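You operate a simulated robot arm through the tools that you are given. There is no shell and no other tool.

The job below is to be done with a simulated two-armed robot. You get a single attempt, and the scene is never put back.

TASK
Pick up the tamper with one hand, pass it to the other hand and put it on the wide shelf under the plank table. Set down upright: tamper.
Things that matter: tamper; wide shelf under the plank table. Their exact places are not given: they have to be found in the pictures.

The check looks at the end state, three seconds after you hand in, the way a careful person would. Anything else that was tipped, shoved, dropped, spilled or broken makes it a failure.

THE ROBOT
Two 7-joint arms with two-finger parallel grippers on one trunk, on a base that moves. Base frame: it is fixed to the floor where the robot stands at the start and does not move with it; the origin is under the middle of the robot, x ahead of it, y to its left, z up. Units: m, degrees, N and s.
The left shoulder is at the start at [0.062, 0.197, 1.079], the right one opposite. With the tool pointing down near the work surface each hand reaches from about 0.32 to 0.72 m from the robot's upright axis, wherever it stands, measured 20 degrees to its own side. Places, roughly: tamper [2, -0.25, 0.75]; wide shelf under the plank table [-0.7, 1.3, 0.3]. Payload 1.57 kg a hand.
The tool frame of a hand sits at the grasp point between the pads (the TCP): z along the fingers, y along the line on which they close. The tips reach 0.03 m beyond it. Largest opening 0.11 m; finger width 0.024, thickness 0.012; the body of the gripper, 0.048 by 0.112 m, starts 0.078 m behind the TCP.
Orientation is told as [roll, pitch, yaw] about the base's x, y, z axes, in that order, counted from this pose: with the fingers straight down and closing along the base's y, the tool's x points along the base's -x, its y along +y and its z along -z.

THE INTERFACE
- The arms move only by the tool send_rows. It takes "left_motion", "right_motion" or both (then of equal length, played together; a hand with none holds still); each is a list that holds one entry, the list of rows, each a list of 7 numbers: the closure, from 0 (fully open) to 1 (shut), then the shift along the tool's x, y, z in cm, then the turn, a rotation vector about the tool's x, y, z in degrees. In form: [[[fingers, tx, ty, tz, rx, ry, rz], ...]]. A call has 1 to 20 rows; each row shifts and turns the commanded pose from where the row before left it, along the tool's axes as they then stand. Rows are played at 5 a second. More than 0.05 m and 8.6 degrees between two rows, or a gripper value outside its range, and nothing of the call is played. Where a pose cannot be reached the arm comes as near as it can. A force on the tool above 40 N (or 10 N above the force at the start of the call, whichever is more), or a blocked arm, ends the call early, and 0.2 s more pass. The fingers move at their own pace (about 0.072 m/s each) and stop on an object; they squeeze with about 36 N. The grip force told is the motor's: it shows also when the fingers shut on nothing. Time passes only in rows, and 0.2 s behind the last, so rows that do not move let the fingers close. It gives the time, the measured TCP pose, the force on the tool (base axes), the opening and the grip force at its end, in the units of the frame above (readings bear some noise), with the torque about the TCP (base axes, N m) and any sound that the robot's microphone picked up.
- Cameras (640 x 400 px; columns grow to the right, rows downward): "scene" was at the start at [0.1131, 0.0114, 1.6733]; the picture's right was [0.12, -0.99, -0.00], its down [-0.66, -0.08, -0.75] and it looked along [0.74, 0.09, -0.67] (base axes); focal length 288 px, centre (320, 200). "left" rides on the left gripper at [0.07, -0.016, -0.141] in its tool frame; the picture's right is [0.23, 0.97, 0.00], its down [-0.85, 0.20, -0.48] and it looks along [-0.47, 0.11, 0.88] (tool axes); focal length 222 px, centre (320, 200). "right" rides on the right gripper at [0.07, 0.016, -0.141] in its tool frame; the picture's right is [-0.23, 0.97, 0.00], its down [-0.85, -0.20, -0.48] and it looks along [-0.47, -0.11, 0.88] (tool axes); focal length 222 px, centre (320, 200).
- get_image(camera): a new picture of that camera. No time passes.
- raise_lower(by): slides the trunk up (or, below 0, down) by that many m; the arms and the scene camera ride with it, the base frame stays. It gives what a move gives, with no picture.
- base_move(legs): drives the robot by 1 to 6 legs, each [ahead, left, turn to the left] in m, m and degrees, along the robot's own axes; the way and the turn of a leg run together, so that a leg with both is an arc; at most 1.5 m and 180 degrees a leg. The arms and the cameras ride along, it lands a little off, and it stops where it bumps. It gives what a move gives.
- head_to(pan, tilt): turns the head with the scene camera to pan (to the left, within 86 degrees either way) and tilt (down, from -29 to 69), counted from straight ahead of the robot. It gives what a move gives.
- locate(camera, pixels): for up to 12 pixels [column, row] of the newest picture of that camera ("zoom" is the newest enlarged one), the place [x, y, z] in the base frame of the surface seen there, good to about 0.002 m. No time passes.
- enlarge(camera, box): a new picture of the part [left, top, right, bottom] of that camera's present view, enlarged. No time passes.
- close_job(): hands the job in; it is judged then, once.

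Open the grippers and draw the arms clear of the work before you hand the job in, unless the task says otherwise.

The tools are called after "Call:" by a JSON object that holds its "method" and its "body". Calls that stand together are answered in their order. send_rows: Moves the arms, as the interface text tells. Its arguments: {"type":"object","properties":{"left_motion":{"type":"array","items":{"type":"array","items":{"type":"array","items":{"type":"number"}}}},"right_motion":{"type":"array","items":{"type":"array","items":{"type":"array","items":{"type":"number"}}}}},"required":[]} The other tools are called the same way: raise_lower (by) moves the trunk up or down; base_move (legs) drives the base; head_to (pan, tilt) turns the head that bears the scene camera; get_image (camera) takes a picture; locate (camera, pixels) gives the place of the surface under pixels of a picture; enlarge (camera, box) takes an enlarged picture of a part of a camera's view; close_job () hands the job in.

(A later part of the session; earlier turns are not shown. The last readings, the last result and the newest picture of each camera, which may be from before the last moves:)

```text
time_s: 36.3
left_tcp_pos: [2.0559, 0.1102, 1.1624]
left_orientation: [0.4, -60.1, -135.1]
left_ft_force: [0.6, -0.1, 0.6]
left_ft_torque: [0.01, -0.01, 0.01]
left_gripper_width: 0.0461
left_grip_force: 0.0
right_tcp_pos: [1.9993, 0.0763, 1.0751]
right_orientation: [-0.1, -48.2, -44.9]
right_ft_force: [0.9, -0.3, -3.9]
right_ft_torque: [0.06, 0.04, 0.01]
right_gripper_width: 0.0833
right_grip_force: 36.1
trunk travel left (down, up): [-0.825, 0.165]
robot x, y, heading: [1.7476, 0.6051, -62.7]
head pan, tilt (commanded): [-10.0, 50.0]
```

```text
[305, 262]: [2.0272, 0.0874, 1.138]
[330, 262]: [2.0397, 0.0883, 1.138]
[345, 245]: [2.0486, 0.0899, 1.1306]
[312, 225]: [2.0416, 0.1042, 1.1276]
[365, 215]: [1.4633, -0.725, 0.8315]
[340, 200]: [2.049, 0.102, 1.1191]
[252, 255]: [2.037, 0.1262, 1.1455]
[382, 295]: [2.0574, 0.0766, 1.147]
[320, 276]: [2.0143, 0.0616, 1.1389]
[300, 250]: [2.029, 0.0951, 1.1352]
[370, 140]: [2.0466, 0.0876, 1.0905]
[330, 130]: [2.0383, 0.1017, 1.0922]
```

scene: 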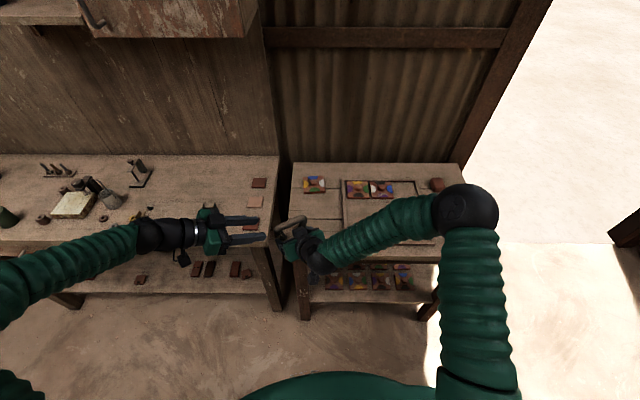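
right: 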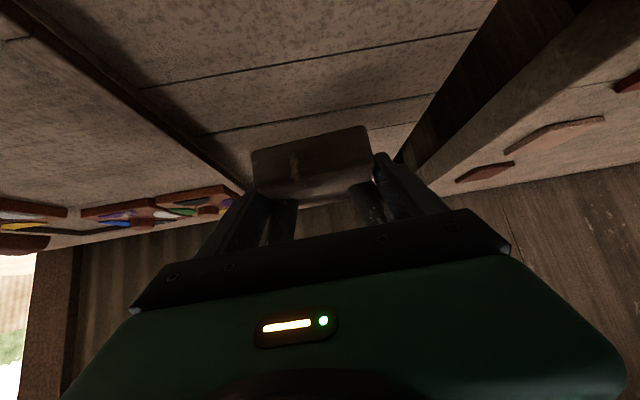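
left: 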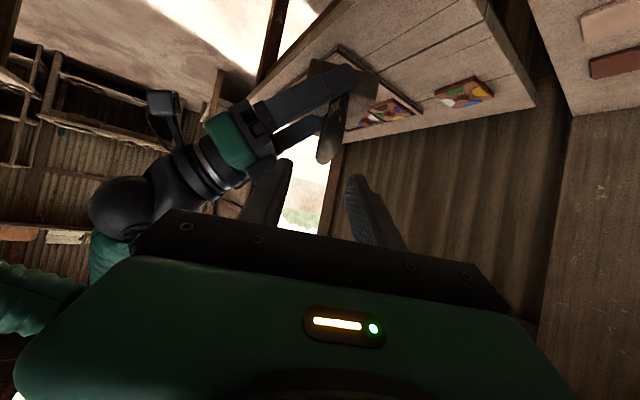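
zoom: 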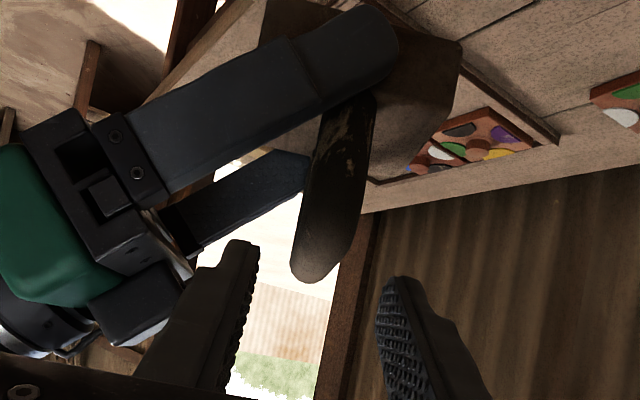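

Fine offset is about +2 mm in tool y. I advance 6.2 cm to put the left TCP on the bar.

Call:
{"method": "send_rows", "body": {"left_motion": [[[0.58, 0, 0.23, 0, 0, 0, 0], [0.58, 0.13, 0, 2.1, 0, 0, 0], [0.58, 0.13, 0, 2.1, 0, 0, 0], [0.58, 0.13, 0, 2.0, 0, 0, 0], [0.58, 0, 0, 0, 0, 0, 0]]]}}

Call:
{"method": "enlarge", "body": {"camera": "left", "box": [176, 50, 464, 230]}}

Call:
{"method": "enlarge", "body": {"camera": "scene", "box": [228, 190, 356, 270]}}

```text
time_s: 37.5
left_tcp_pos: [2.0243, 0.0703, 1.1251]
left_orientation: [0.5, -60.1, -135.1]
left_ft_force: [-0.2, 0.4, -0.3]
left_ft_torque: [-0.01, -0.01, -0.02]
left_gripper_width: 0.0462
left_grip_force: 0.0
right_tcp_pos: [2.0013, 0.077, 1.0742]
right_orientation: [-0.1, -48.2, -45.1]
right_ft_force: [-0.6, 0.3, -3.7]
right_ft_torque: [0.06, 0.05, -0.03]
right_gripper_width: 0.0835
right_grip_force: 36.0
trunk travel left (down, up): [-0.825, 0.165]
robot x, y, heading: [1.7488, 0.6053, -62.7]
head pan, tilt (commanded): [-10.0, 50.0]
```

```text
2.22 times, centred on (320, 140) of left
```

zoom: 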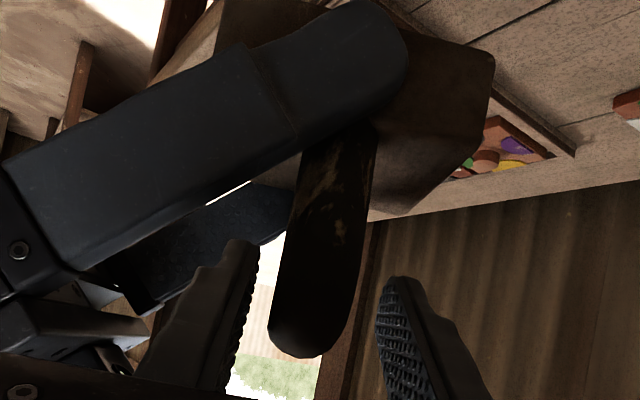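

```text
5.00 times, centred on (292, 230) of scene
```

zoom: 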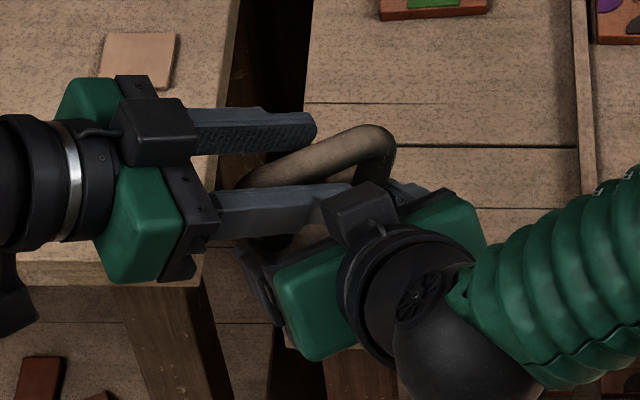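

The handle sits between the left fingers, TCP at the bar. I close the left hand on it while the right still holds.

Call:
{"method": "send_rows", "body": {"left_motion": [[[0.7, 0, 0, 0, 0, 0, 0], [0.8, 0, 0, 0, 0, 0, 0], [1, 0, 0, 0, 0, 0, 0], [1, 0, 0, 0, 0, 0, 0], [1, 0, 0, 0, 0, 0, 0]]]}}

Call:
{"method": "enlarge", "body": {"camera": "left", "box": [176, 50, 464, 230]}}

```text
time_s: 38.7
left_tcp_pos: [2.0248, 0.0702, 1.1263]
left_orientation: [0.3, -60.1, -135.0]
left_ft_force: [-5.1, 5.7, 5.1]
left_ft_torque: [0.16, 0.21, -0.1]
left_gripper_width: 0.0207
left_grip_force: 34.9
right_tcp_pos: [1.9995, 0.0757, 1.0748]
right_orientation: [-0.1, -48.1, -45.0]
right_ft_force: [6.0, -6.0, -9.6]
right_ft_torque: [0.22, 0.21, -0.07]
right_gripper_width: 0.0804
right_grip_force: 36.3
trunk travel left (down, up): [-0.825, 0.165]
robot x, y, heading: [1.7476, 0.6092, -62.5]
head pan, tilt (commanded): [-10.0, 50.0]
```

```text
2.22 times, centred on (320, 140) of left
```

zoom: 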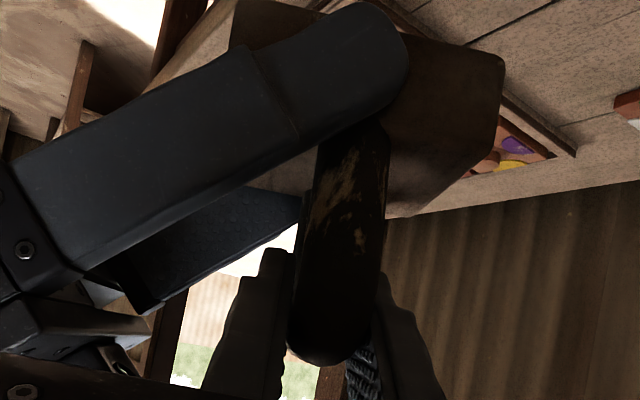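

The left hand holds the bar (0.0207 m, 35 N). I open the right hand to about 0.10 m, keeping both still.

Call:
{"method": "send_rows", "body": {"left_motion": [[[1, 0, 0, 0, 0, 0, 0], [1, 0, 0, 0, 0, 0, 0], [1, 0, 0, 0, 0, 0, 0], [1, 0, 0, 0, 0, 0, 0]]], "right_motion": [[[0.2, 0, 0, 0, 0, 0, 0], [0.1, 0, 0, 0, 0, 0, 0], [0.1, 0, 0, 0, 0, 0, 0], [0.1, 0, 0, 0, 0, 0, 0]]]}}

Call:
{"method": "enlarge", "body": {"camera": "left", "box": [176, 50, 464, 230]}}

Call:
{"method": "enlarge", "body": {"camera": "scene", "box": [228, 190, 356, 270]}}

```text
time_s: 39.7
left_tcp_pos: [2.0244, 0.0706, 1.1266]
left_orientation: [0.4, -60.1, -135.1]
left_ft_force: [0.3, 0.4, -0.1]
left_ft_torque: [0.02, -0.04, 0.02]
left_gripper_width: 0.0209
left_grip_force: 35.1
right_tcp_pos: [1.9997, 0.0775, 1.074]
right_orientation: [-0.2, -48.2, -44.9]
right_ft_force: [0.3, 0.1, -0.3]
right_ft_torque: [0.0, 0.03, 0.0]
right_gripper_width: 0.099
right_grip_force: 0.0
trunk travel left (down, up): [-0.825, 0.165]
robot x, y, heading: [1.7513, 0.606, -62.6]
head pan, tilt (commanded): [-10.0, 50.0]
```

```text
2.22 times, centred on (320, 140) of left
```

zoom: 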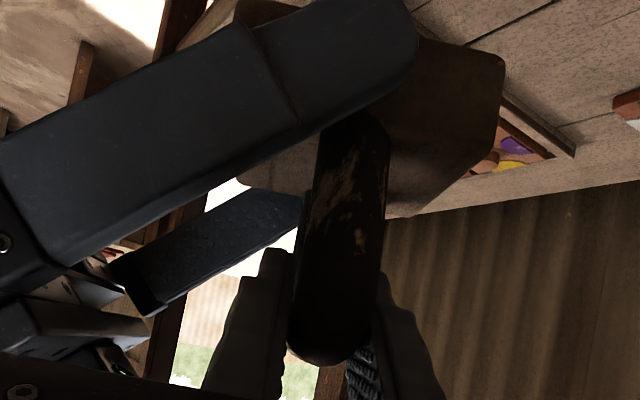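

```text
5.00 times, centred on (292, 230) of scene
```

zoom: 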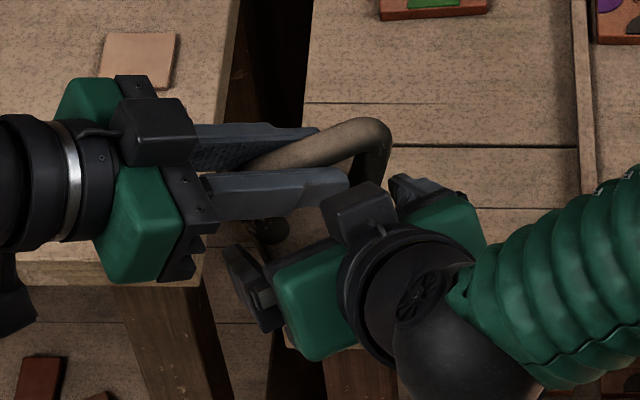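

The right fingers are open to 0.099 m; the left reading shows no weight yet, so I hold two rows to re-read before retreating.

Call:
{"method": "send_rows", "body": {"left_motion": [[[1, 0, 0, 0, 0, 0, 0], [1, 0, 0, 0, 0, 0, 0]]]}}

Call:
{"method": "get_image", "body": {"camera": "right"}}

```text
time_s: 40.3
left_tcp_pos: [2.0241, 0.0701, 1.1254]
left_orientation: [0.3, -60.0, -135.0]
left_ft_force: [0.1, 0.5, 0.2]
left_ft_torque: [0.01, -0.06, 0.0]
left_gripper_width: 0.0207
left_grip_force: 34.0
right_tcp_pos: [1.9998, 0.0755, 1.0754]
right_orientation: [-0.1, -48.2, -45.0]
right_ft_force: [0.0, 0.0, 0.3]
right_ft_torque: [-0.03, -0.03, -0.02]
right_gripper_width: 0.0993
right_grip_force: 0.1
trunk travel left (down, up): [-0.825, 0.165]
robot x, y, heading: [1.7484, 0.606, -62.8]
head pan, tilt (commanded): [-10.0, 50.0]
```

```text
taken
```

right: 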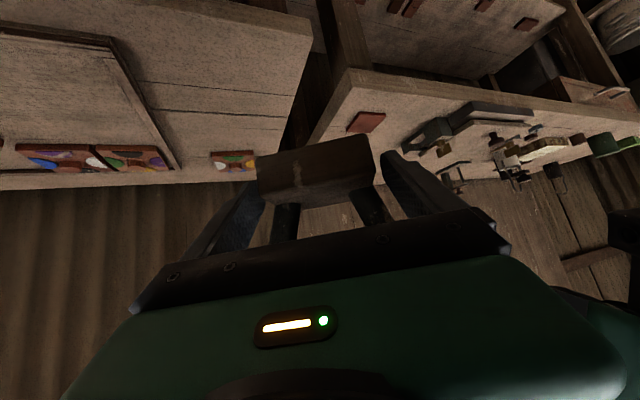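

The block is free between the right fingers with gaps on both sides. I retreat the right hand along its own axis slowly and watch the left reading.

Call:
{"method": "send_rows", "body": {"right_motion": [[[0.1, 0, 0, -1.5, 0, 0, 0], [0.1, 0, 0, -2.5, 0, 0, 0], [0.1, 0, 0, -3, 0, 0, 0], [0.1, 0, 0, -3, 0, 0, 0], [0.1, 0, 0, -3, 0, 0, 0], [0.1, 0, 0, 0, 0, 0, 0]]]}}

Call:
{"method": "get_image", "body": {"camera": "scene"}}

Call:
{"method": "get_image", "body": {"camera": "right"}}

```text
time_s: 41.7
left_tcp_pos: [2.0246, 0.0697, 1.1256]
left_orientation: [0.2, -60.0, -135.1]
left_ft_force: [0.2, 0.2, -0.9]
left_ft_torque: [0.01, -0.03, 0.0]
left_gripper_width: 0.0206
left_grip_force: 34.6
right_tcp_pos: [1.9318, 0.1474, 1.1604]
right_orientation: [-0.1, -48.0, -45.0]
right_ft_force: [-0.4, -0.4, 0.3]
right_ft_torque: [-0.01, 0.02, -0.01]
right_gripper_width: 0.099
right_grip_force: 0.1
trunk travel left (down, up): [-0.825, 0.165]
robot x, y, heading: [1.7495, 0.6078, -63.0]
head pan, tilt (commanded): [-10.0, 50.0]
```

```text
taken
```

scene: 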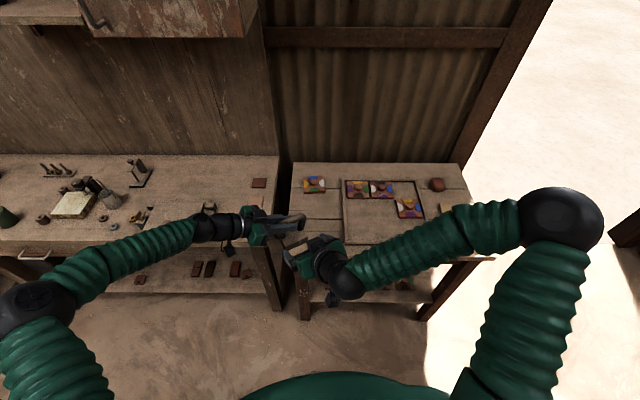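

```text
taken
```

right: 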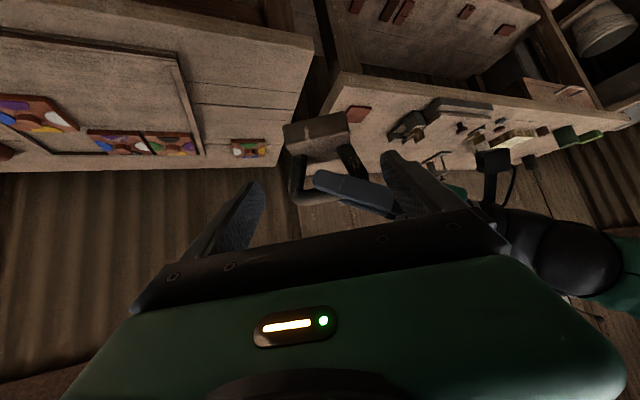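

The tamper hangs from the left hand alone, upright. I move the right hand clear to the right and back.

Call:
{"method": "send_rows", "body": {"right_motion": [[[0.1, 0, -4, -1, 0, 0, 0], [0.1, 0, -4, -1, 0, 0, 0], [0.1, 0, -4, -1, 0, 0, 0], [0, 0, -4, -1, 0, 0, 0], [0, 0, -4, -1, 0, 0, 0], [0, 0, 0, 0, 0, 0, 0]]]}}

Call:
{"method": "enlarge", "body": {"camera": "scene", "box": [228, 190, 356, 270]}}

Call:
{"method": "get_image", "body": {"camera": "scene"}}

```text
time_s: 43.1
left_tcp_pos: [2.0234, 0.0714, 1.1259]
left_orientation: [0.3, -60.0, -135.0]
left_ft_force: [-0.1, -0.1, -0.7]
left_ft_torque: [0.01, -0.05, -0.01]
left_gripper_width: 0.0207
left_grip_force: 33.9
right_tcp_pos: [1.7636, 0.0315, 1.193]
right_orientation: [0.1, -48.2, -45.1]
right_ft_force: [-0.8, -0.7, 0.9]
right_ft_torque: [0.0, 0.01, 0.01]
right_gripper_width: 0.11
right_grip_force: 0.0
trunk travel left (down, up): [-0.825, 0.165]
robot x, y, heading: [1.7495, 0.6138, -62.7]
head pan, tilt (commanded): [-10.0, 50.0]
```

```text
5.00 times, centred on (292, 230) of scene
```

zoom: 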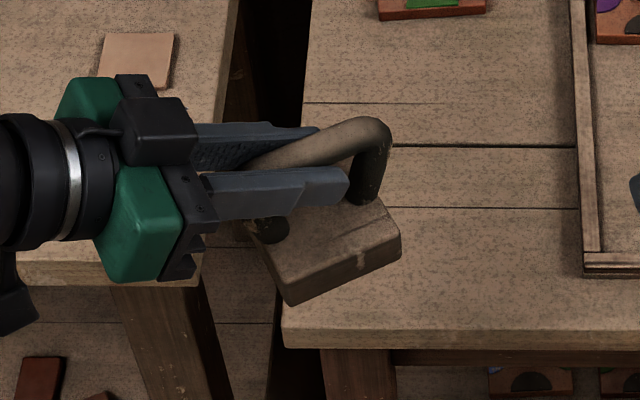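

```text
taken
```

scene: 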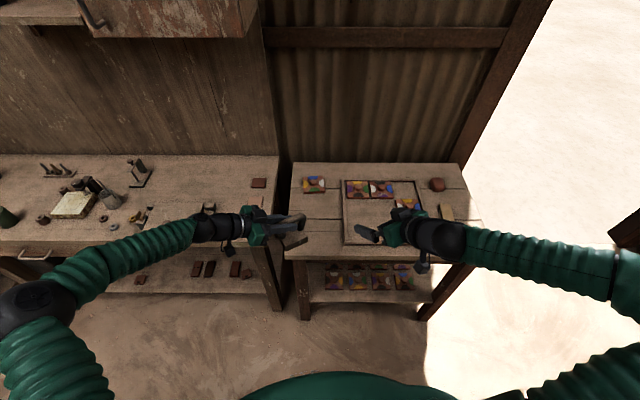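

I check the tamper's tilt in the left grip by locating points on its top face and bar.

Call:
{"method": "enlarge", "body": {"camera": "scene", "box": [262, 205, 318, 245]}}

```text
10.00 times, centred on (290, 225) of scene
```

zoom: 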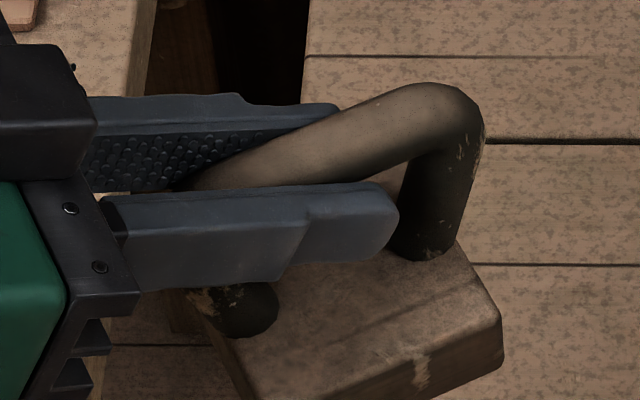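

Call:
{"method": "locate", "body": {"camera": "zoom", "pixels": [[495, 315], [480, 275], [300, 340], [350, 290], [440, 300], [250, 385], [420, 340], [300, 300], [430, 95], [250, 170], [350, 125], [380, 370]]}}

```text
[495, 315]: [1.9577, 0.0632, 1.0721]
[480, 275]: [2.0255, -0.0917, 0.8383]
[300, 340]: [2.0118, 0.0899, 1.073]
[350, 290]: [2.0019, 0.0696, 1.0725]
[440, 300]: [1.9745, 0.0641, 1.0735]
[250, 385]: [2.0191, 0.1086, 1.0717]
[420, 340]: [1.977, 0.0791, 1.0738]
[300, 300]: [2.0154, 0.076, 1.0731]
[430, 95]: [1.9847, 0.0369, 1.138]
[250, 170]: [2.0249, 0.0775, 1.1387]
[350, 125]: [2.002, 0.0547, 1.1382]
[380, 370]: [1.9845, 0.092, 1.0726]
```

The block's top face is level within about 1°, bottom ≈ TCP z − 0.082. Before travelling I check how far the right elbow sticks out.

Call:
{"method": "locate", "body": {"camera": "scene", "pixels": [[615, 265], [560, 265], [40, 300], [120, 255], [630, 240], [430, 235]]}}

```text
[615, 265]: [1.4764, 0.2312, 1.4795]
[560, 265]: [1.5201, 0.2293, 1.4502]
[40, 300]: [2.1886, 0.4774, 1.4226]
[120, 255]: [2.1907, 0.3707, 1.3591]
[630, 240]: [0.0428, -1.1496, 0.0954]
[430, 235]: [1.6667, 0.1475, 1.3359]
```

Elbows are high (z≈1.45) and inboard. I turn right ~117° to face −x and drive toward the open floor between the tables.

Call:
{"method": "base_move", "body": {"legs": [[0, 0, -117], [1.1, 0.3, 0]]}}

Call:
{"method": "head_to", "body": {"pan": -20, "tilt": 35}}

Call:
{"method": "get_image", "body": {"camera": "scene"}}

```text
time_s: 54.0
left_tcp_pos: [0.0001, 0.3268, 1.1273]
left_orientation: [0.5, -60.0, 107.4]
left_ft_force: [-0.3, 0.7, 0.7]
left_ft_torque: [-0.06, 0.0, 0.02]
left_gripper_width: 0.0209
left_grip_force: 34.5
right_tcp_pos: [0.0856, 0.5742, 1.1933]
right_orientation: [0.0, -48.2, -162.4]
right_ft_force: [0.9, -0.3, 0.3]
right_ft_torque: [0.02, 0.0, 0.02]
right_gripper_width: 0.1099
right_grip_force: 0.1
trunk travel left (down, up): [-0.825, 0.165]
robot x, y, heading: [0.6031, 0.3246, 179.8]
head pan, tilt (commanded): [-10.0, 50.0]
```

```text
time_s: 54.8
left_tcp_pos: [0.0, 0.3269, 1.128]
left_orientation: [0.5, -59.9, 107.4]
left_ft_force: [0.3, 0.9, 0.6]
left_ft_torque: [-0.06, -0.01, -0.01]
left_gripper_width: 0.0207
left_grip_force: 34.4
right_tcp_pos: [0.0854, 0.5753, 1.1943]
right_orientation: [0.0, -48.2, -162.4]
right_ft_force: [0.1, -0.8, 0.8]
right_ft_torque: [-0.02, 0.02, 0.0]
right_gripper_width: 0.1099
right_grip_force: 0.1
trunk travel left (down, up): [-0.825, 0.165]
robot x, y, heading: [0.6028, 0.3275, 179.9]
head pan, tilt (commanded): [-20.0, 35.0]
```

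```text
taken
```

scene: 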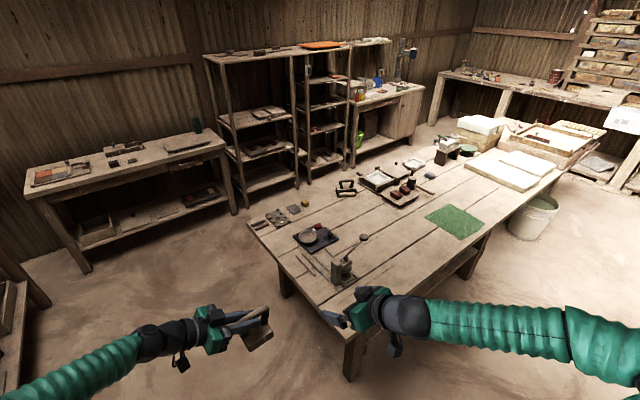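

I can see the plank table with a shelf below at about (455,270). I back off 0.3 m and lower the trunk to look under it.

Call:
{"method": "base_move", "body": {"legs": [[-0.3, 0.1, 0]]}}

Call:
{"method": "raise_lower", "body": {"by": -0.55}}

Call:
{"method": "head_to", "body": {"pan": -25, "tilt": 25}}

Call:
{"method": "get_image", "body": {"camera": "scene"}}

```text
time_s: 56.9
left_tcp_pos: [0.2962, 0.2296, 1.1253]
left_orientation: [0.4, -59.8, 107.7]
left_ft_force: [0.3, 0.1, -3.6]
left_ft_torque: [-0.05, 0.02, -0.01]
left_gripper_width: 0.0207
left_grip_force: 33.8
right_tcp_pos: [0.3802, 0.4771, 1.1918]
right_orientation: [0.3, -48.2, -162.4]
right_ft_force: [0.0, 0.8, 0.3]
right_ft_torque: [0.01, 0.0, 0.02]
right_gripper_width: 0.1099
right_grip_force: 0.2
trunk travel left (down, up): [-0.825, 0.165]
robot x, y, heading: [0.8975, 0.2276, -179.6]
head pan, tilt (commanded): [-20.0, 35.0]
```

```text
refused: -0.55 is not a number from -0.4 to 0.4
```

```text
time_s: 57.6
left_tcp_pos: [0.2991, 0.226, 1.1276]
left_orientation: [0.7, -60.0, 107.6]
left_ft_force: [-0.5, -0.7, -3.3]
left_ft_torque: [-0.02, -0.02, 0.0]
left_gripper_width: 0.0207
left_grip_force: 34.3
right_tcp_pos: [0.3849, 0.4735, 1.1949]
right_orientation: [0.1, -48.3, -162.2]
right_ft_force: [0.2, 0.0, -0.4]
right_ft_torque: [-0.03, 0.03, 0.01]
right_gripper_width: 0.1102
right_grip_force: 0.1
trunk travel left (down, up): [-0.825, 0.165]
robot x, y, heading: [0.9009, 0.2252, -179.7]
head pan, tilt (commanded): [-25.0, 25.0]
```

```text
taken
```

scene: 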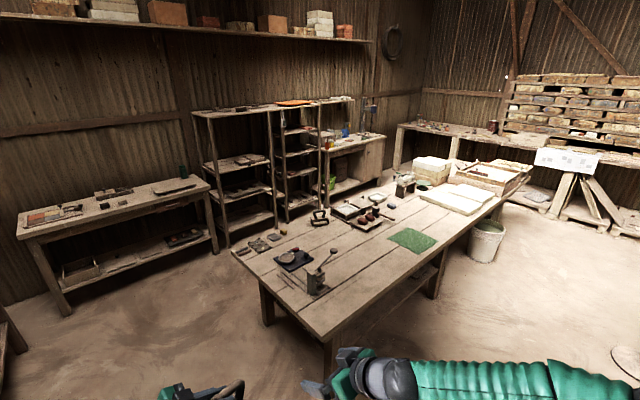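

Now the left force shows the tamper's weight (−3.5 N). I lower the trunk 0.4 m at a time and look again.

Call:
{"method": "raise_lower", "body": {"by": -0.4}}

Call:
{"method": "get_image", "body": {"camera": "scene"}}

```text
time_s: 61.4
left_tcp_pos: [0.2995, 0.2248, 0.7272]
left_orientation: [0.7, -60.1, 107.4]
left_ft_force: [-0.2, -0.1, -4.8]
left_ft_torque: [-0.06, 0.0, -0.04]
left_gripper_width: 0.0209
left_grip_force: 33.6
right_tcp_pos: [0.3868, 0.4734, 0.7953]
right_orientation: [-0.2, -48.3, -162.3]
right_ft_force: [0.4, -0.8, 0.0]
right_ft_torque: [0.01, 0.03, 0.04]
right_gripper_width: 0.1101
right_grip_force: 0.1
trunk travel left (down, up): [-0.425, 0.565]
robot x, y, heading: [0.9006, 0.2232, -179.7]
head pan, tilt (commanded): [-25.0, 25.0]
```

```text
taken
```

scene: 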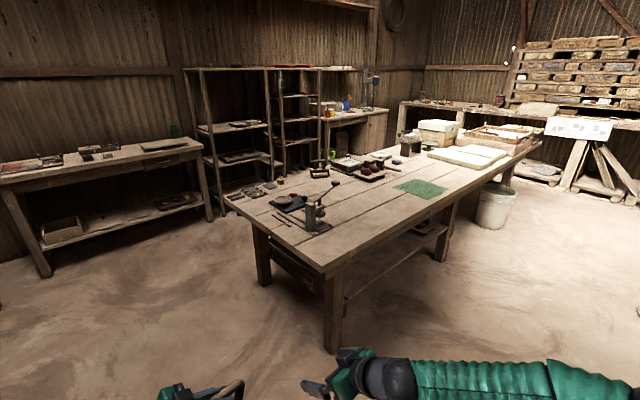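

Call:
{"method": "enlarge", "body": {"camera": "scene", "box": [230, 190, 480, 346]}}

```text
2.56 times, centred on (355, 268) of scene
```

zoom: 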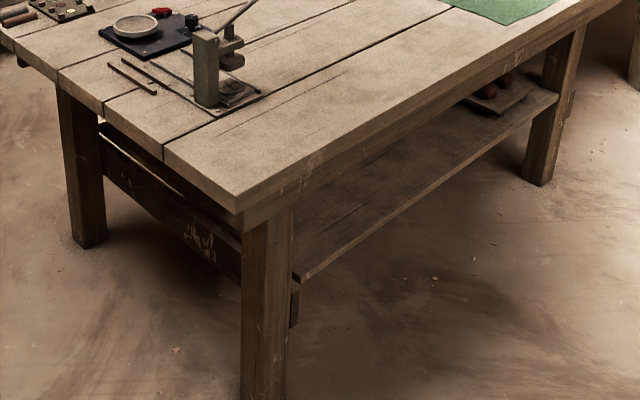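

The long right side is open, with the shelf's front edge running from zoom (300,280) to (555,100). I measure it and the legs.

Call:
{"method": "locate", "body": {"camera": "zoom", "pixels": [[310, 262], [400, 190], [480, 130], [550, 97], [330, 230], [400, 175], [290, 300], [235, 210], [300, 195], [540, 150], [490, 95], [440, 140]]}}

Call:
{"method": "locate", "body": {"camera": "scene", "pixels": [[340, 300], [262, 270], [445, 225], [227, 196], [300, 290], [470, 200], [510, 160], [495, 220], [420, 228], [320, 345]]}}

```text
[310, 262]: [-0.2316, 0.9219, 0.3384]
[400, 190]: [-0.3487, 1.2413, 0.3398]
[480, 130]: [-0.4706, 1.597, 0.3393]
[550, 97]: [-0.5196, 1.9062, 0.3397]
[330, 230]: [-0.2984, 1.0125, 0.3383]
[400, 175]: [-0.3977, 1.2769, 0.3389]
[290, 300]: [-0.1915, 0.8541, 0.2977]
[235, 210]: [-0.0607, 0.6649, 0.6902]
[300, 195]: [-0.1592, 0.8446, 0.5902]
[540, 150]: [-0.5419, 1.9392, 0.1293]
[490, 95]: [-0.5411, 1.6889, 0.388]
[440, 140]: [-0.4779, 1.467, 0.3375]
```

```text
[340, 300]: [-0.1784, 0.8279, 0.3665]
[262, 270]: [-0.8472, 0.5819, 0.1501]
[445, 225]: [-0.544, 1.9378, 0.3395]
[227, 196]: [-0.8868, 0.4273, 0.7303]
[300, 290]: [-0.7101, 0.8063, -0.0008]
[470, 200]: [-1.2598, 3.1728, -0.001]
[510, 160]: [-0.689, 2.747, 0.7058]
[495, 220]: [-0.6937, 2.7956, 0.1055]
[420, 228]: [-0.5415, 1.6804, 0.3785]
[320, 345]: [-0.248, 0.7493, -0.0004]
```

The shelf top is z≈0.339 with its open edge along the 106° direction (recessed ~9 cm under the tabletop edge); it looks empty around (-0.45,1.21). First I tuck the right arm: fingers back to vertical, then back and up.

Call:
{"method": "send_rows", "body": {"right_motion": [[[0, 0, 0, 0, 0, 8, 0], [0, 0, 0, 0, 0, 8, 0], [0, 0, 0, 0, 0, 8, 0], [0, 0, 0, 0, 0, 8, 0], [0, 0, 0, 0, 0, 8, 0], [0, 0, 0, 0, 0, 8, 0], [0, 3, 0, -3, 0, 0, 0], [0, 3, 0, -3, 0, 0, 0], [0, 3, 0, -3, 0, 0, 0], [0, 3, 0, -3, 0, 0, 0], [0, 3, 0, -3, 0, 0, 0], [0, 0, 0, 0, 0, 0, 0]]]}}

Call:
{"method": "get_image", "body": {"camera": "scene"}}

```text
time_s: 64.0
left_tcp_pos: [0.2999, 0.2244, 0.7269]
left_orientation: [0.7, -60.1, 107.5]
left_ft_force: [-0.9, 0.3, -4.4]
left_ft_torque: [-0.04, -0.01, 0.01]
left_gripper_width: 0.0207
left_grip_force: 34.2
right_tcp_pos: [0.5302, 0.5217, 0.9417]
right_orientation: [0.1, -0.4, -162.2]
right_ft_force: [0.1, -0.8, 0.7]
right_ft_torque: [0.0, -0.02, 0.0]
right_gripper_width: 0.1099
right_grip_force: 0.1
trunk travel left (down, up): [-0.425, 0.565]
robot x, y, heading: [0.8994, 0.2213, -179.9]
head pan, tilt (commanded): [-25.0, 25.0]
```

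```text
taken
```

scene: 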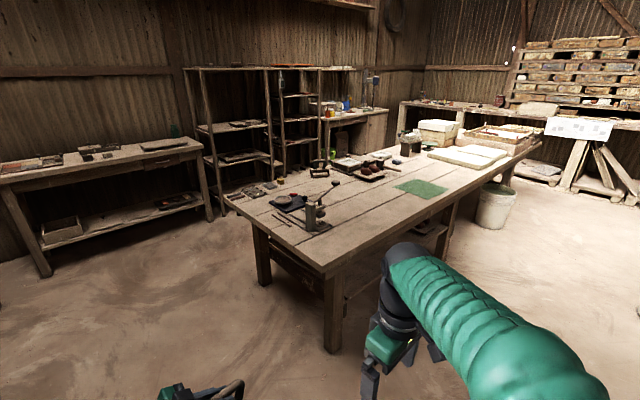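

The right arm is tucked. Now I move the left hand 15 cm to the robot's left and yaw it +72° about the vertical so it points straight ahead, keeping the tamper upright.

Call:
{"method": "send_rows", "body": {"left_motion": [[[1, 1.79, 1.12, -3.1, 0, 0, 0], [1, 1.79, 1.12, -3.1, 0, 0, 0], [1, 1.79, 1.12, -3.1, 0, 0, 0], [1, 1.79, 1.12, -3.1, 0, 0, 0], [1, 0, 0, 0, -6.93, 0, -4.0], [1, 0, 0, 0, -6.93, 0, -4.0], [1, 0, 0, 0, -6.93, 0, -4.0], [1, 0, 0, 0, -6.93, 0, -4.0], [1, 0, 0, 0, -6.93, 0, -4.0], [1, 0, 0, 0, -6.93, 0, -4.0], [1, 0, 0, 0, -6.93, 0, -4.0], [1, 0, 0, 0, -6.93, 0, -4.0], [1, 0, 0, 0, -6.93, 0, -4.0], [1, 0, 0, 0, 0, 0, 0]]]}}

Call:
{"method": "head_to", "body": {"pan": 15, "tilt": 40}}

Call:
{"method": "get_image", "body": {"camera": "scene"}}

Call:
{"method": "get_image", "body": {"camera": "left"}}

```text
time_s: 67.0
left_tcp_pos: [0.3021, 0.0735, 0.7273]
left_orientation: [0.0, -60.4, -179.9]
left_ft_force: [-0.2, -0.1, -4.0]
left_ft_torque: [0.0, -0.03, 0.0]
left_gripper_width: 0.021
left_grip_force: 34.2
right_tcp_pos: [0.5302, 0.5208, 0.9428]
right_orientation: [-0.2, -0.2, -162.3]
right_ft_force: [0.9, -0.4, 1.0]
right_ft_torque: [-0.03, -0.02, 0.02]
right_gripper_width: 0.1099
right_grip_force: 0.0
trunk travel left (down, up): [-0.425, 0.565]
robot x, y, heading: [0.9004, 0.2258, -179.7]
head pan, tilt (commanded): [-25.0, 25.0]
```

```text
time_s: 68.1
left_tcp_pos: [0.3019, 0.075, 0.7269]
left_orientation: [-0.1, -60.3, -179.9]
left_ft_force: [0.1, -0.7, -4.0]
left_ft_torque: [-0.01, -0.04, 0.02]
left_gripper_width: 0.021
left_grip_force: 33.7
right_tcp_pos: [0.5308, 0.5213, 0.9412]
right_orientation: [-0.1, -0.3, -162.2]
right_ft_force: [-0.7, -0.2, -0.6]
right_ft_torque: [-0.01, 0.01, 0.0]
right_gripper_width: 0.11
right_grip_force: 0.0
trunk travel left (down, up): [-0.425, 0.565]
robot x, y, heading: [0.8996, 0.2249, -179.7]
head pan, tilt (commanded): [15.0, 40.0]
```

```text
taken
```

scene: 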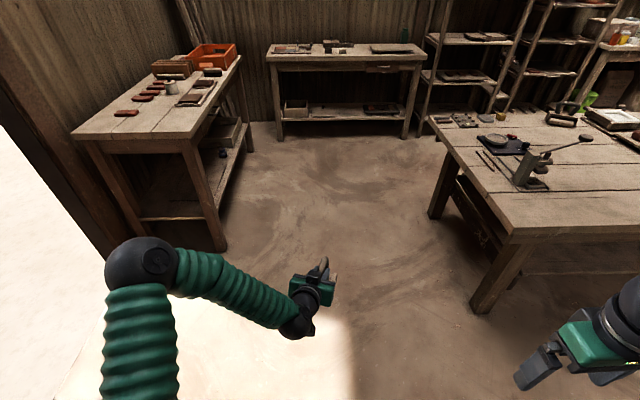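

```text
taken
```

left: 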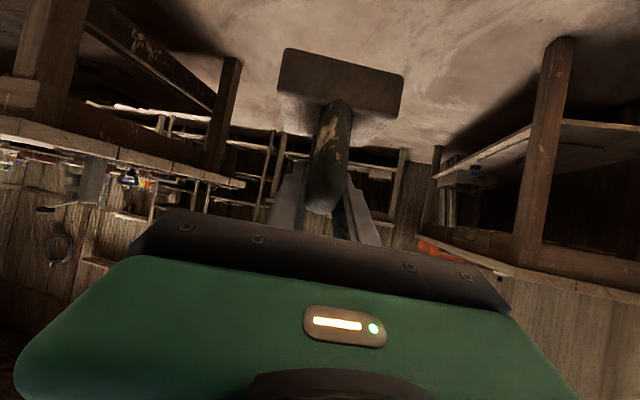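

The left hand points ahead with the tamper upright. I locate the left elbow/forearm to check they'll clear the tabletop edge.

Call:
{"method": "locate", "body": {"camera": "scene", "pixels": [[140, 262], [180, 265], [240, 290], [295, 320], [312, 285], [325, 265], [520, 240], [440, 150]]}}

```text
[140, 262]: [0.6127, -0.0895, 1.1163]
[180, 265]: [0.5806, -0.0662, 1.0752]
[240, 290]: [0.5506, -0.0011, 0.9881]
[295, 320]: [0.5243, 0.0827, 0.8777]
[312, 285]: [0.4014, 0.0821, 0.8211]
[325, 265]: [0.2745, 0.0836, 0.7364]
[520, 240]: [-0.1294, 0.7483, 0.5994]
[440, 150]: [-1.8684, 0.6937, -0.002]
```

The elbow is high (z≈1.1 at ahead 0.29), so I extend the left hand 15 cm ahead and 16 cm up relative to the shoulder; then the trunk can go lower with a flatter forearm.

Call:
{"method": "send_rows", "body": {"left_motion": [[[1, -4.27, 0, 1.0, 0, 0, 0], [1, -4.27, 0, 1.0, 0, 0, 0], [1, -4.27, 0, 1.0, 0, 0, 0], [1, -4.27, 0, 1.0, 0, 0, 0], [1, -4.27, 0, 1.0, 0, 0, 0], [1, 0, 0, 0, 0, 0, 0]]]}}

Call:
{"method": "get_image", "body": {"camera": "scene"}}

```text
time_s: 69.5
left_tcp_pos: [0.1573, 0.0726, 0.8881]
left_orientation: [0.0, -60.4, -180.0]
left_ft_force: [-0.6, -0.4, -3.7]
left_ft_torque: [-0.01, -0.01, 0.02]
left_gripper_width: 0.021
left_grip_force: 34.3
right_tcp_pos: [0.5299, 0.5214, 0.942]
right_orientation: [-0.1, -0.3, -162.2]
right_ft_force: [0.3, 0.1, 0.1]
right_ft_torque: [0.01, -0.01, 0.0]
right_gripper_width: 0.1103
right_grip_force: 0.0
trunk travel left (down, up): [-0.425, 0.565]
robot x, y, heading: [0.9017, 0.2208, -179.9]
head pan, tilt (commanded): [15.0, 40.0]
```

```text
taken
```

scene: 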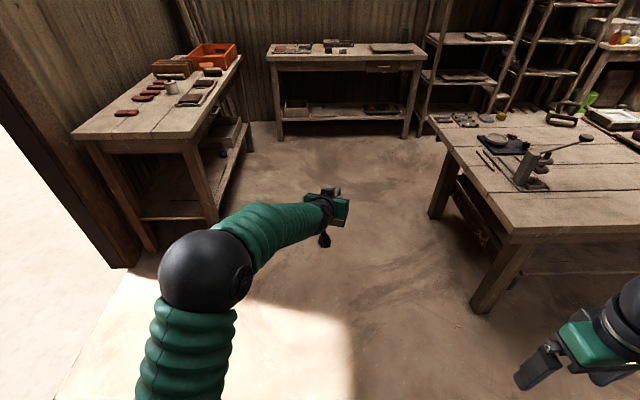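

Call:
{"method": "locate", "body": {"camera": "scene", "pixels": [[205, 270], [240, 250], [265, 225], [310, 210], [335, 195], [205, 240]]}}

```text
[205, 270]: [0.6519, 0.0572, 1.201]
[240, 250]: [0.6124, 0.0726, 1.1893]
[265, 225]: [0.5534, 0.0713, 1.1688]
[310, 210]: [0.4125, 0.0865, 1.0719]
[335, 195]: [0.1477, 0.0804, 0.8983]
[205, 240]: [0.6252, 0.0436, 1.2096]
```

The forearm now descends from z≈1.2 at the elbow to the wrist; with the trunk low it will clear the tabletop edge. I raise the trunk 0.4 m so the tamper clears all table items while I drive, then move ahead and strafe to the gap.

Call:
{"method": "raise_lower", "body": {"by": 0.4}}

Call:
{"method": "head_to", "body": {"pan": -40, "tilt": 35}}

Call:
{"method": "get_image", "body": {"camera": "scene"}}

```text
time_s: 73.3
left_tcp_pos: [0.1568, 0.0723, 1.2868]
left_orientation: [0.1, -60.4, -180.0]
left_ft_force: [-1.4, 0.6, -3.5]
left_ft_torque: [-0.02, -0.08, -0.01]
left_gripper_width: 0.0209
left_grip_force: 34.3
right_tcp_pos: [0.5296, 0.5214, 1.3417]
right_orientation: [0.1, -0.3, -162.3]
right_ft_force: [0.8, 0.5, 0.8]
right_ft_torque: [0.0, -0.02, 0.01]
right_gripper_width: 0.1098
right_grip_force: 0.1
trunk travel left (down, up): [-0.825, 0.165]
robot x, y, heading: [0.9011, 0.2278, -180.1]
head pan, tilt (commanded): [15.0, 40.0]
```

```text
time_s: 74.6
left_tcp_pos: [0.1563, 0.0716, 1.2871]
left_orientation: [0.2, -60.4, -180.0]
left_ft_force: [-0.2, 0.3, -4.2]
left_ft_torque: [0.03, -0.03, 0.01]
left_gripper_width: 0.0209
left_grip_force: 34.2
right_tcp_pos: [0.5295, 0.5221, 1.3418]
right_orientation: [-0.1, -0.3, -162.3]
right_ft_force: [0.1, -0.3, -0.8]
right_ft_torque: [0.03, 0.0, -0.02]
right_gripper_width: 0.1101
right_grip_force: 0.0
trunk travel left (down, up): [-0.825, 0.165]
robot x, y, heading: [0.898, 0.2239, -180.0]
head pan, tilt (commanded): [-40.0, 35.0]
```

```text
taken
```

scene: 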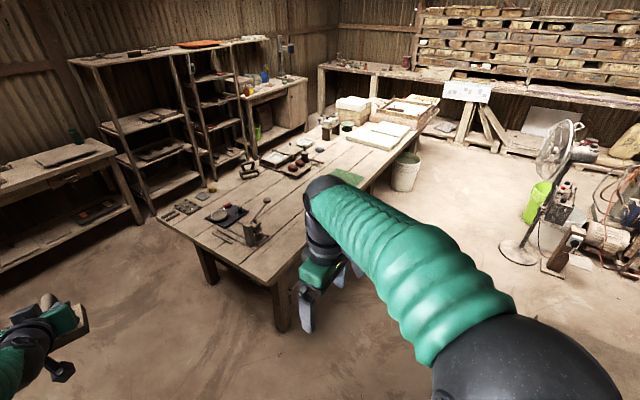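

A standing fan is at (520,240) to the far right. I locate it and the tallest items near my path on the plank table.

Call:
{"method": "locate", "body": {"camera": "scene", "pixels": [[518, 252], [540, 200], [557, 140], [555, 265], [610, 240], [405, 180], [265, 200], [250, 230], [330, 120], [405, 155], [590, 160]]}}

```text
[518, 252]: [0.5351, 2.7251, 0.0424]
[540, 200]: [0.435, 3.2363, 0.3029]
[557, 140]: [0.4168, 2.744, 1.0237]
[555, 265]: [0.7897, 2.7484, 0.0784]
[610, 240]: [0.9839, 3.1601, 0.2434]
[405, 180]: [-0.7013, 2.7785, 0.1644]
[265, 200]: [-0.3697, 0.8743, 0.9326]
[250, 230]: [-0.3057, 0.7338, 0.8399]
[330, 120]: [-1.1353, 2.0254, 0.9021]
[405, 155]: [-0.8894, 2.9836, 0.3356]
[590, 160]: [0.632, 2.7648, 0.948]
```

All items on the path are below 0.95 m and the fan is 1 m past my stop. I drive ahead 0.45 m, strafe right 1.42 m, then turn left 16°.

Call:
{"method": "base_move", "body": {"legs": [[0.45, 0, 0], [0, -1.42, 0], [0, 0, 16.3]]}}

Call:
{"method": "head_to", "body": {"pan": 5, "tilt": 50}}

Call:
{"method": "get_image", "body": {"camera": "scene"}}

```text
time_s: 85.0
left_tcp_pos: [-0.2033, 1.3395, 1.2868]
left_orientation: [0.2, -60.4, -166.2]
left_ft_force: [-0.2, 0.2, -4.7]
left_ft_torque: [-0.01, -0.02, -0.02]
left_gripper_width: 0.0207
left_grip_force: 34.6
right_tcp_pos: [0.0496, 1.8653, 1.3409]
right_orientation: [0.0, -0.3, -148.3]
right_ft_force: [0.0, -0.2, 0.6]
right_ft_torque: [-0.04, -0.03, 0.03]
right_gripper_width: 0.11
right_grip_force: 0.1
trunk travel left (down, up): [-0.825, 0.165]
robot x, y, heading: [0.4802, 1.6657, -165.7]
head pan, tilt (commanded): [-40.0, 35.0]
```

```text
time_s: 86.1
left_tcp_pos: [-0.2007, 1.3368, 1.2886]
left_orientation: [0.1, -60.4, -165.9]
left_ft_force: [-0.5, 0.8, -3.6]
left_ft_torque: [0.03, -0.01, 0.01]
left_gripper_width: 0.021
left_grip_force: 33.7
right_tcp_pos: [0.0521, 1.8633, 1.3429]
right_orientation: [-0.1, -0.4, -148.1]
right_ft_force: [-0.5, 0.1, 0.2]
right_ft_torque: [0.01, -0.01, -0.01]
right_gripper_width: 0.11
right_grip_force: 0.1
trunk travel left (down, up): [-0.825, 0.165]
robot x, y, heading: [0.4816, 1.6618, -165.7]
head pan, tilt (commanded): [5.0, 50.0]
```

```text
taken
```

scene: 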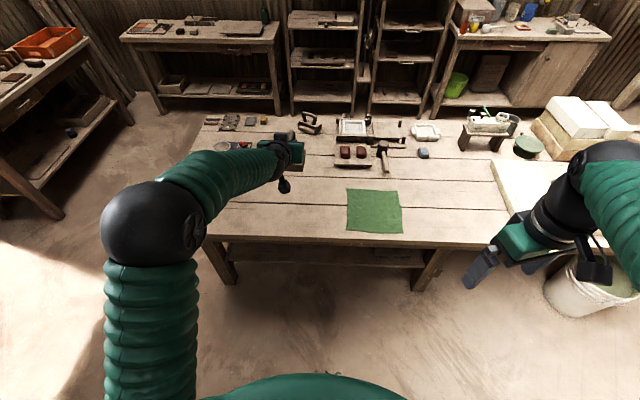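

The robot faces the shelf side; the tamper is only ~5 cm outside the tabletop edge. I back up 0.12 m, trim heading +2°, then lower the trunk.

Call:
{"method": "base_move", "body": {"legs": [[-0.13, 0, 0], [0, 0, 2]]}}

Call:
{"method": "raise_lower", "body": {"by": -0.4}}

Call:
{"method": "get_image", "body": {"camera": "scene"}}

```text
time_s: 87.7
left_tcp_pos: [-0.062, 1.3456, 1.2882]
left_orientation: [-0.1, -60.5, -163.9]
left_ft_force: [-0.2, 0.4, -4.0]
left_ft_torque: [0.01, -0.08, -0.05]
left_gripper_width: 0.0208
left_grip_force: 34.7
right_tcp_pos: [0.1734, 1.88, 1.3427]
right_orientation: [-0.2, -0.5, -146.3]
right_ft_force: [-0.4, -0.2, 0.0]
right_ft_torque: [0.02, 0.0, 0.0]
right_gripper_width: 0.1099
right_grip_force: 0.0
trunk travel left (down, up): [-0.825, 0.165]
robot x, y, heading: [0.6074, 1.6995, -163.9]
head pan, tilt (commanded): [5.0, 50.0]
```

```text
time_s: 91.6
left_tcp_pos: [-0.0643, 1.3443, 0.8882]
left_orientation: [0.0, -60.4, -164.0]
left_ft_force: [-0.7, 0.5, -3.5]
left_ft_torque: [0.01, -0.05, 0.03]
left_gripper_width: 0.0207
left_grip_force: 34.0
right_tcp_pos: [0.1693, 1.8798, 0.9417]
right_orientation: [-0.1, -0.4, -146.3]
right_ft_force: [0.0, 1.1, 0.7]
right_ft_torque: [-0.02, 0.01, 0.0]
right_gripper_width: 0.1101
right_grip_force: 0.0
trunk travel left (down, up): [-0.425, 0.565]
robot x, y, heading: [0.6068, 1.6994, -164.1]
head pan, tilt (commanded): [5.0, 50.0]
```

```text
taken
```

scene: 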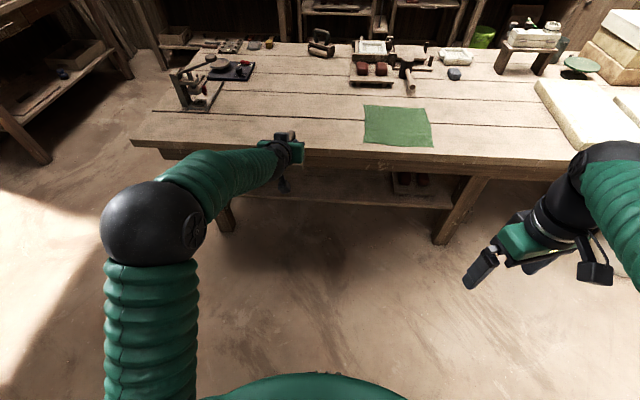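

The tamper is ~19 cm outside the tabletop edge. I lower the trunk another 0.4 m and look under the table.

Call:
{"method": "raise_lower", "body": {"by": -0.4}}

Call:
{"method": "head_to", "body": {"pan": 15, "tilt": 35}}

Call:
{"method": "get_image", "body": {"camera": "scene"}}

Call:
{"method": "get_image", "body": {"camera": "left"}}

```text
time_s: 95.4
left_tcp_pos: [-0.0625, 1.3454, 0.4885]
left_orientation: [0.0, -60.4, -164.0]
left_ft_force: [0.6, -0.1, -2.5]
left_ft_torque: [0.01, -0.03, 0.0]
left_gripper_width: 0.0204
left_grip_force: 34.1
right_tcp_pos: [0.171, 1.8799, 0.5419]
right_orientation: [0.0, -0.3, -146.3]
right_ft_force: [0.1, -0.2, 0.0]
right_ft_torque: [0.01, 0.01, 0.01]
right_gripper_width: 0.1101
right_grip_force: 0.0
trunk travel left (down, up): [-0.025, 0.965]
robot x, y, heading: [0.6096, 1.6965, -163.7]
head pan, tilt (commanded): [5.0, 50.0]
```

```text
time_s: 96.2
left_tcp_pos: [-0.0636, 1.3463, 0.4881]
left_orientation: [0.0, -60.5, -163.9]
left_ft_force: [0.6, 0.3, -4.0]
left_ft_torque: [0.04, -0.09, -0.02]
left_gripper_width: 0.0207
left_grip_force: 34.5
right_tcp_pos: [0.1715, 1.8804, 0.543]
right_orientation: [0.0, -0.4, -146.3]
right_ft_force: [-0.4, -0.5, -0.4]
right_ft_torque: [-0.01, 0.02, 0.02]
right_gripper_width: 0.1099
right_grip_force: 0.1
trunk travel left (down, up): [-0.025, 0.965]
robot x, y, heading: [0.6055, 1.6983, -164.0]
head pan, tilt (commanded): [15.0, 35.0]
```

```text
taken
```

scene: 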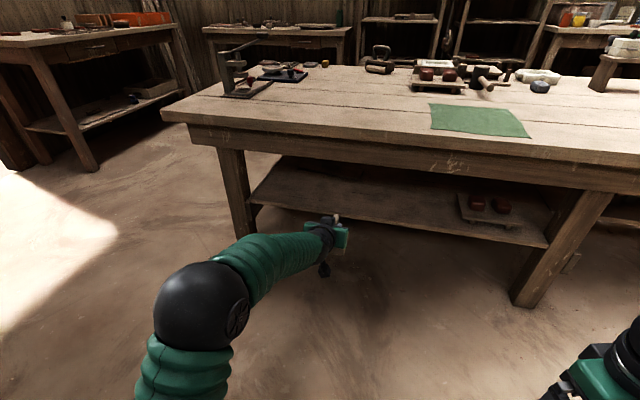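

```text
taken
```

left: 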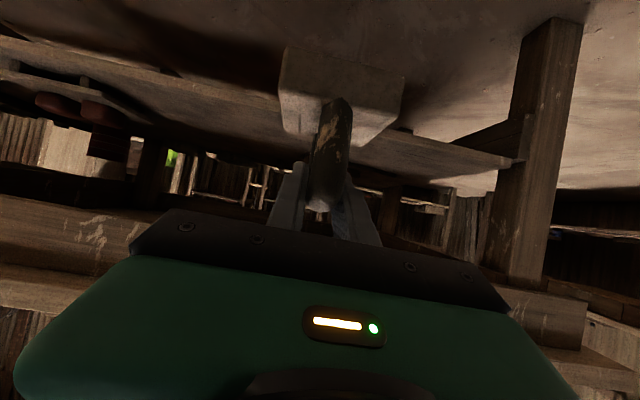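

The shelf is clearly visible and empty on its left part; an apron runs under the tabletop edge (bottom edge at about row 155–165). I measure apron bottom, shelf edge and surface.

Call:
{"method": "locate", "body": {"camera": "scene", "pixels": [[330, 152], [400, 162], [280, 146], [330, 160], [290, 205], [400, 222], [460, 232], [330, 190], [400, 200], [300, 180], [300, 128], [400, 137]]}}

Call:
{"method": "enlarge", "body": {"camera": "scene", "box": [200, 100, 440, 260]}}

```text
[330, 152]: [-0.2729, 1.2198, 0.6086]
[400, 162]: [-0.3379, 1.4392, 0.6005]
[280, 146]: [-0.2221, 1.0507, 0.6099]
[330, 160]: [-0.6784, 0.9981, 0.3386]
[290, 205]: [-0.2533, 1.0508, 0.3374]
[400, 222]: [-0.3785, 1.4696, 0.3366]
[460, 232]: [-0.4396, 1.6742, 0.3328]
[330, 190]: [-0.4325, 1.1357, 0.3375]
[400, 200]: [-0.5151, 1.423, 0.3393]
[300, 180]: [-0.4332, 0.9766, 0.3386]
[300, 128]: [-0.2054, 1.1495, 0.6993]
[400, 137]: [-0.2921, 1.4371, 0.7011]
```

```text
2.50 times, centred on (320, 180) of scene
```

zoom: 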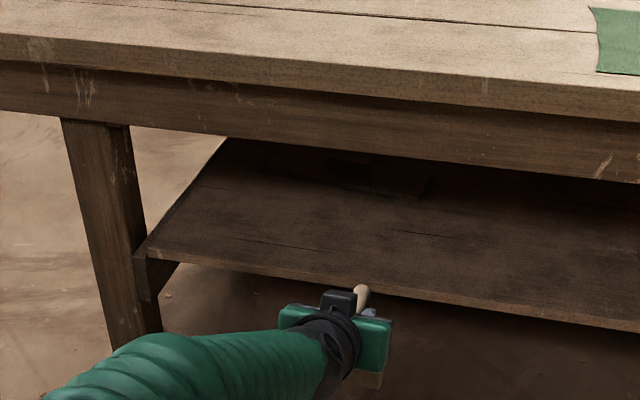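

Apron bottom is z≈0.60 at 4.8 cm inside the tabletop edge, shelf edge 7.8 cm inside. I measure the top profile of my left wrist and forearm to check clearance under the apron.

Call:
{"method": "enlarge", "body": {"camera": "scene", "box": [220, 200, 380, 300]}}

```text
4.00 times, centred on (300, 250) of scene
```

zoom: 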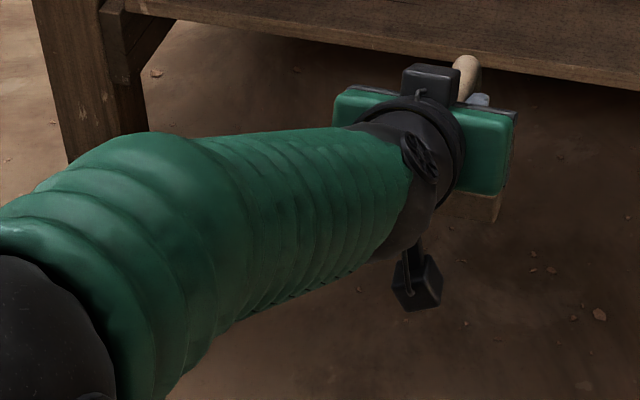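

Call:
{"method": "locate", "body": {"camera": "zoom", "pixels": [[430, 68], [430, 85], [405, 100], [385, 115], [360, 128], [330, 140], [290, 145], [240, 150], [170, 140], [100, 160], [465, 62], [420, 280]]}}

```text
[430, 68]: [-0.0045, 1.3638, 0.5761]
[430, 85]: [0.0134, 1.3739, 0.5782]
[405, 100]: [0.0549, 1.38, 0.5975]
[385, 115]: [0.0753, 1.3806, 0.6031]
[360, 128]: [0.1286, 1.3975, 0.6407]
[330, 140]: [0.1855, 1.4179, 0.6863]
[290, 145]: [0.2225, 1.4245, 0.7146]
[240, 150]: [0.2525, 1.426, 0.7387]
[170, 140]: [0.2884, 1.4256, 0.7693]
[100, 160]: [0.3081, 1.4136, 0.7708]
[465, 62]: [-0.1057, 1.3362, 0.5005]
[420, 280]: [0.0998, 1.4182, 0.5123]
```

Clearance works: with TCP at z≈0.45 the wrist passes ~3–4 cm under the apron. I lower the trunk to its bottom and the hand 1.3 cm.

Call:
{"method": "raise_lower", "body": {"by": -0.025}}

Call:
{"method": "send_rows", "body": {"left_motion": [[[1, 0.57, 0, 0.33, 0, 0, 0], [1, 0.57, 0, 0.33, 0, 0, 0], [1, 0, 0, 0, 0, 0, 0]]]}}

Call:
{"method": "get_image", "body": {"camera": "left"}}

```text
time_s: 96.9
left_tcp_pos: [-0.0623, 1.346, 0.464]
left_orientation: [0.1, -60.3, -164.0]
left_ft_force: [-0.1, -0.7, -3.2]
left_ft_torque: [0.01, -0.06, 0.02]
left_gripper_width: 0.0209
left_grip_force: 34.2
right_tcp_pos: [0.1725, 1.8803, 0.518]
right_orientation: [-0.1, -0.4, -146.3]
right_ft_force: [-0.4, -0.1, -0.6]
right_ft_torque: [0.02, -0.01, 0.0]
right_gripper_width: 0.11
right_grip_force: 0.1
trunk travel left (down, up): [0.0, 0.99]
robot x, y, heading: [0.6055, 1.6969, -164.0]
head pan, tilt (commanded): [15.0, 35.0]
```

```text
time_s: 97.7
left_tcp_pos: [-0.0626, 1.3456, 0.4509]
left_orientation: [0.0, -60.4, -164.0]
left_ft_force: [0.6, -0.9, -3.2]
left_ft_torque: [0.01, -0.06, 0.01]
left_gripper_width: 0.0209
left_grip_force: 34.8
right_tcp_pos: [0.1709, 1.8797, 0.5162]
right_orientation: [-0.1, -0.4, -146.3]
right_ft_force: [-0.3, 0.3, 0.0]
right_ft_torque: [-0.03, -0.01, 0.03]
right_gripper_width: 0.11
right_grip_force: 0.0
trunk travel left (down, up): [0.0, 0.99]
robot x, y, heading: [0.6083, 1.6938, -163.8]
head pan, tilt (commanded): [15.0, 35.0]
```

```text
taken
```

left: 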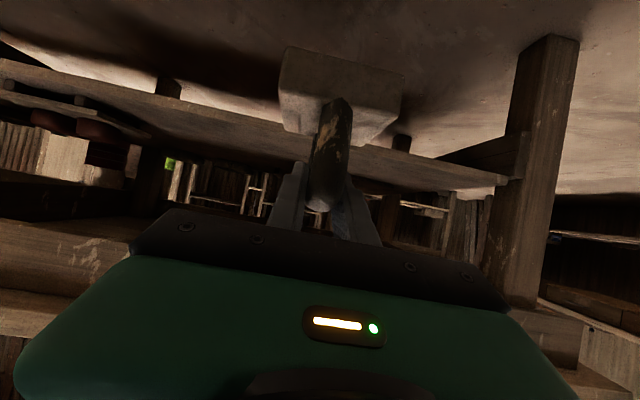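

I verify the block's bottom height by locating its edges in the left camera (bottom edge at rows ~50–75, top edge ~95–115).

Call:
{"method": "locate", "body": {"camera": "left", "pixels": [[292, 52], [345, 62], [398, 77], [285, 95], [395, 115], [300, 115], [200, 120], [150, 110]]}}

```text
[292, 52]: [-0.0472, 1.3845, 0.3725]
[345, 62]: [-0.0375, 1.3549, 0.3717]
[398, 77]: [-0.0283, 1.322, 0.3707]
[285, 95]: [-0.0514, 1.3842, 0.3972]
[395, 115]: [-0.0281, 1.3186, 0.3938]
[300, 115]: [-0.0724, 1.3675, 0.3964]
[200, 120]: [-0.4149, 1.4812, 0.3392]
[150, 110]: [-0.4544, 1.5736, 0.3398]
```

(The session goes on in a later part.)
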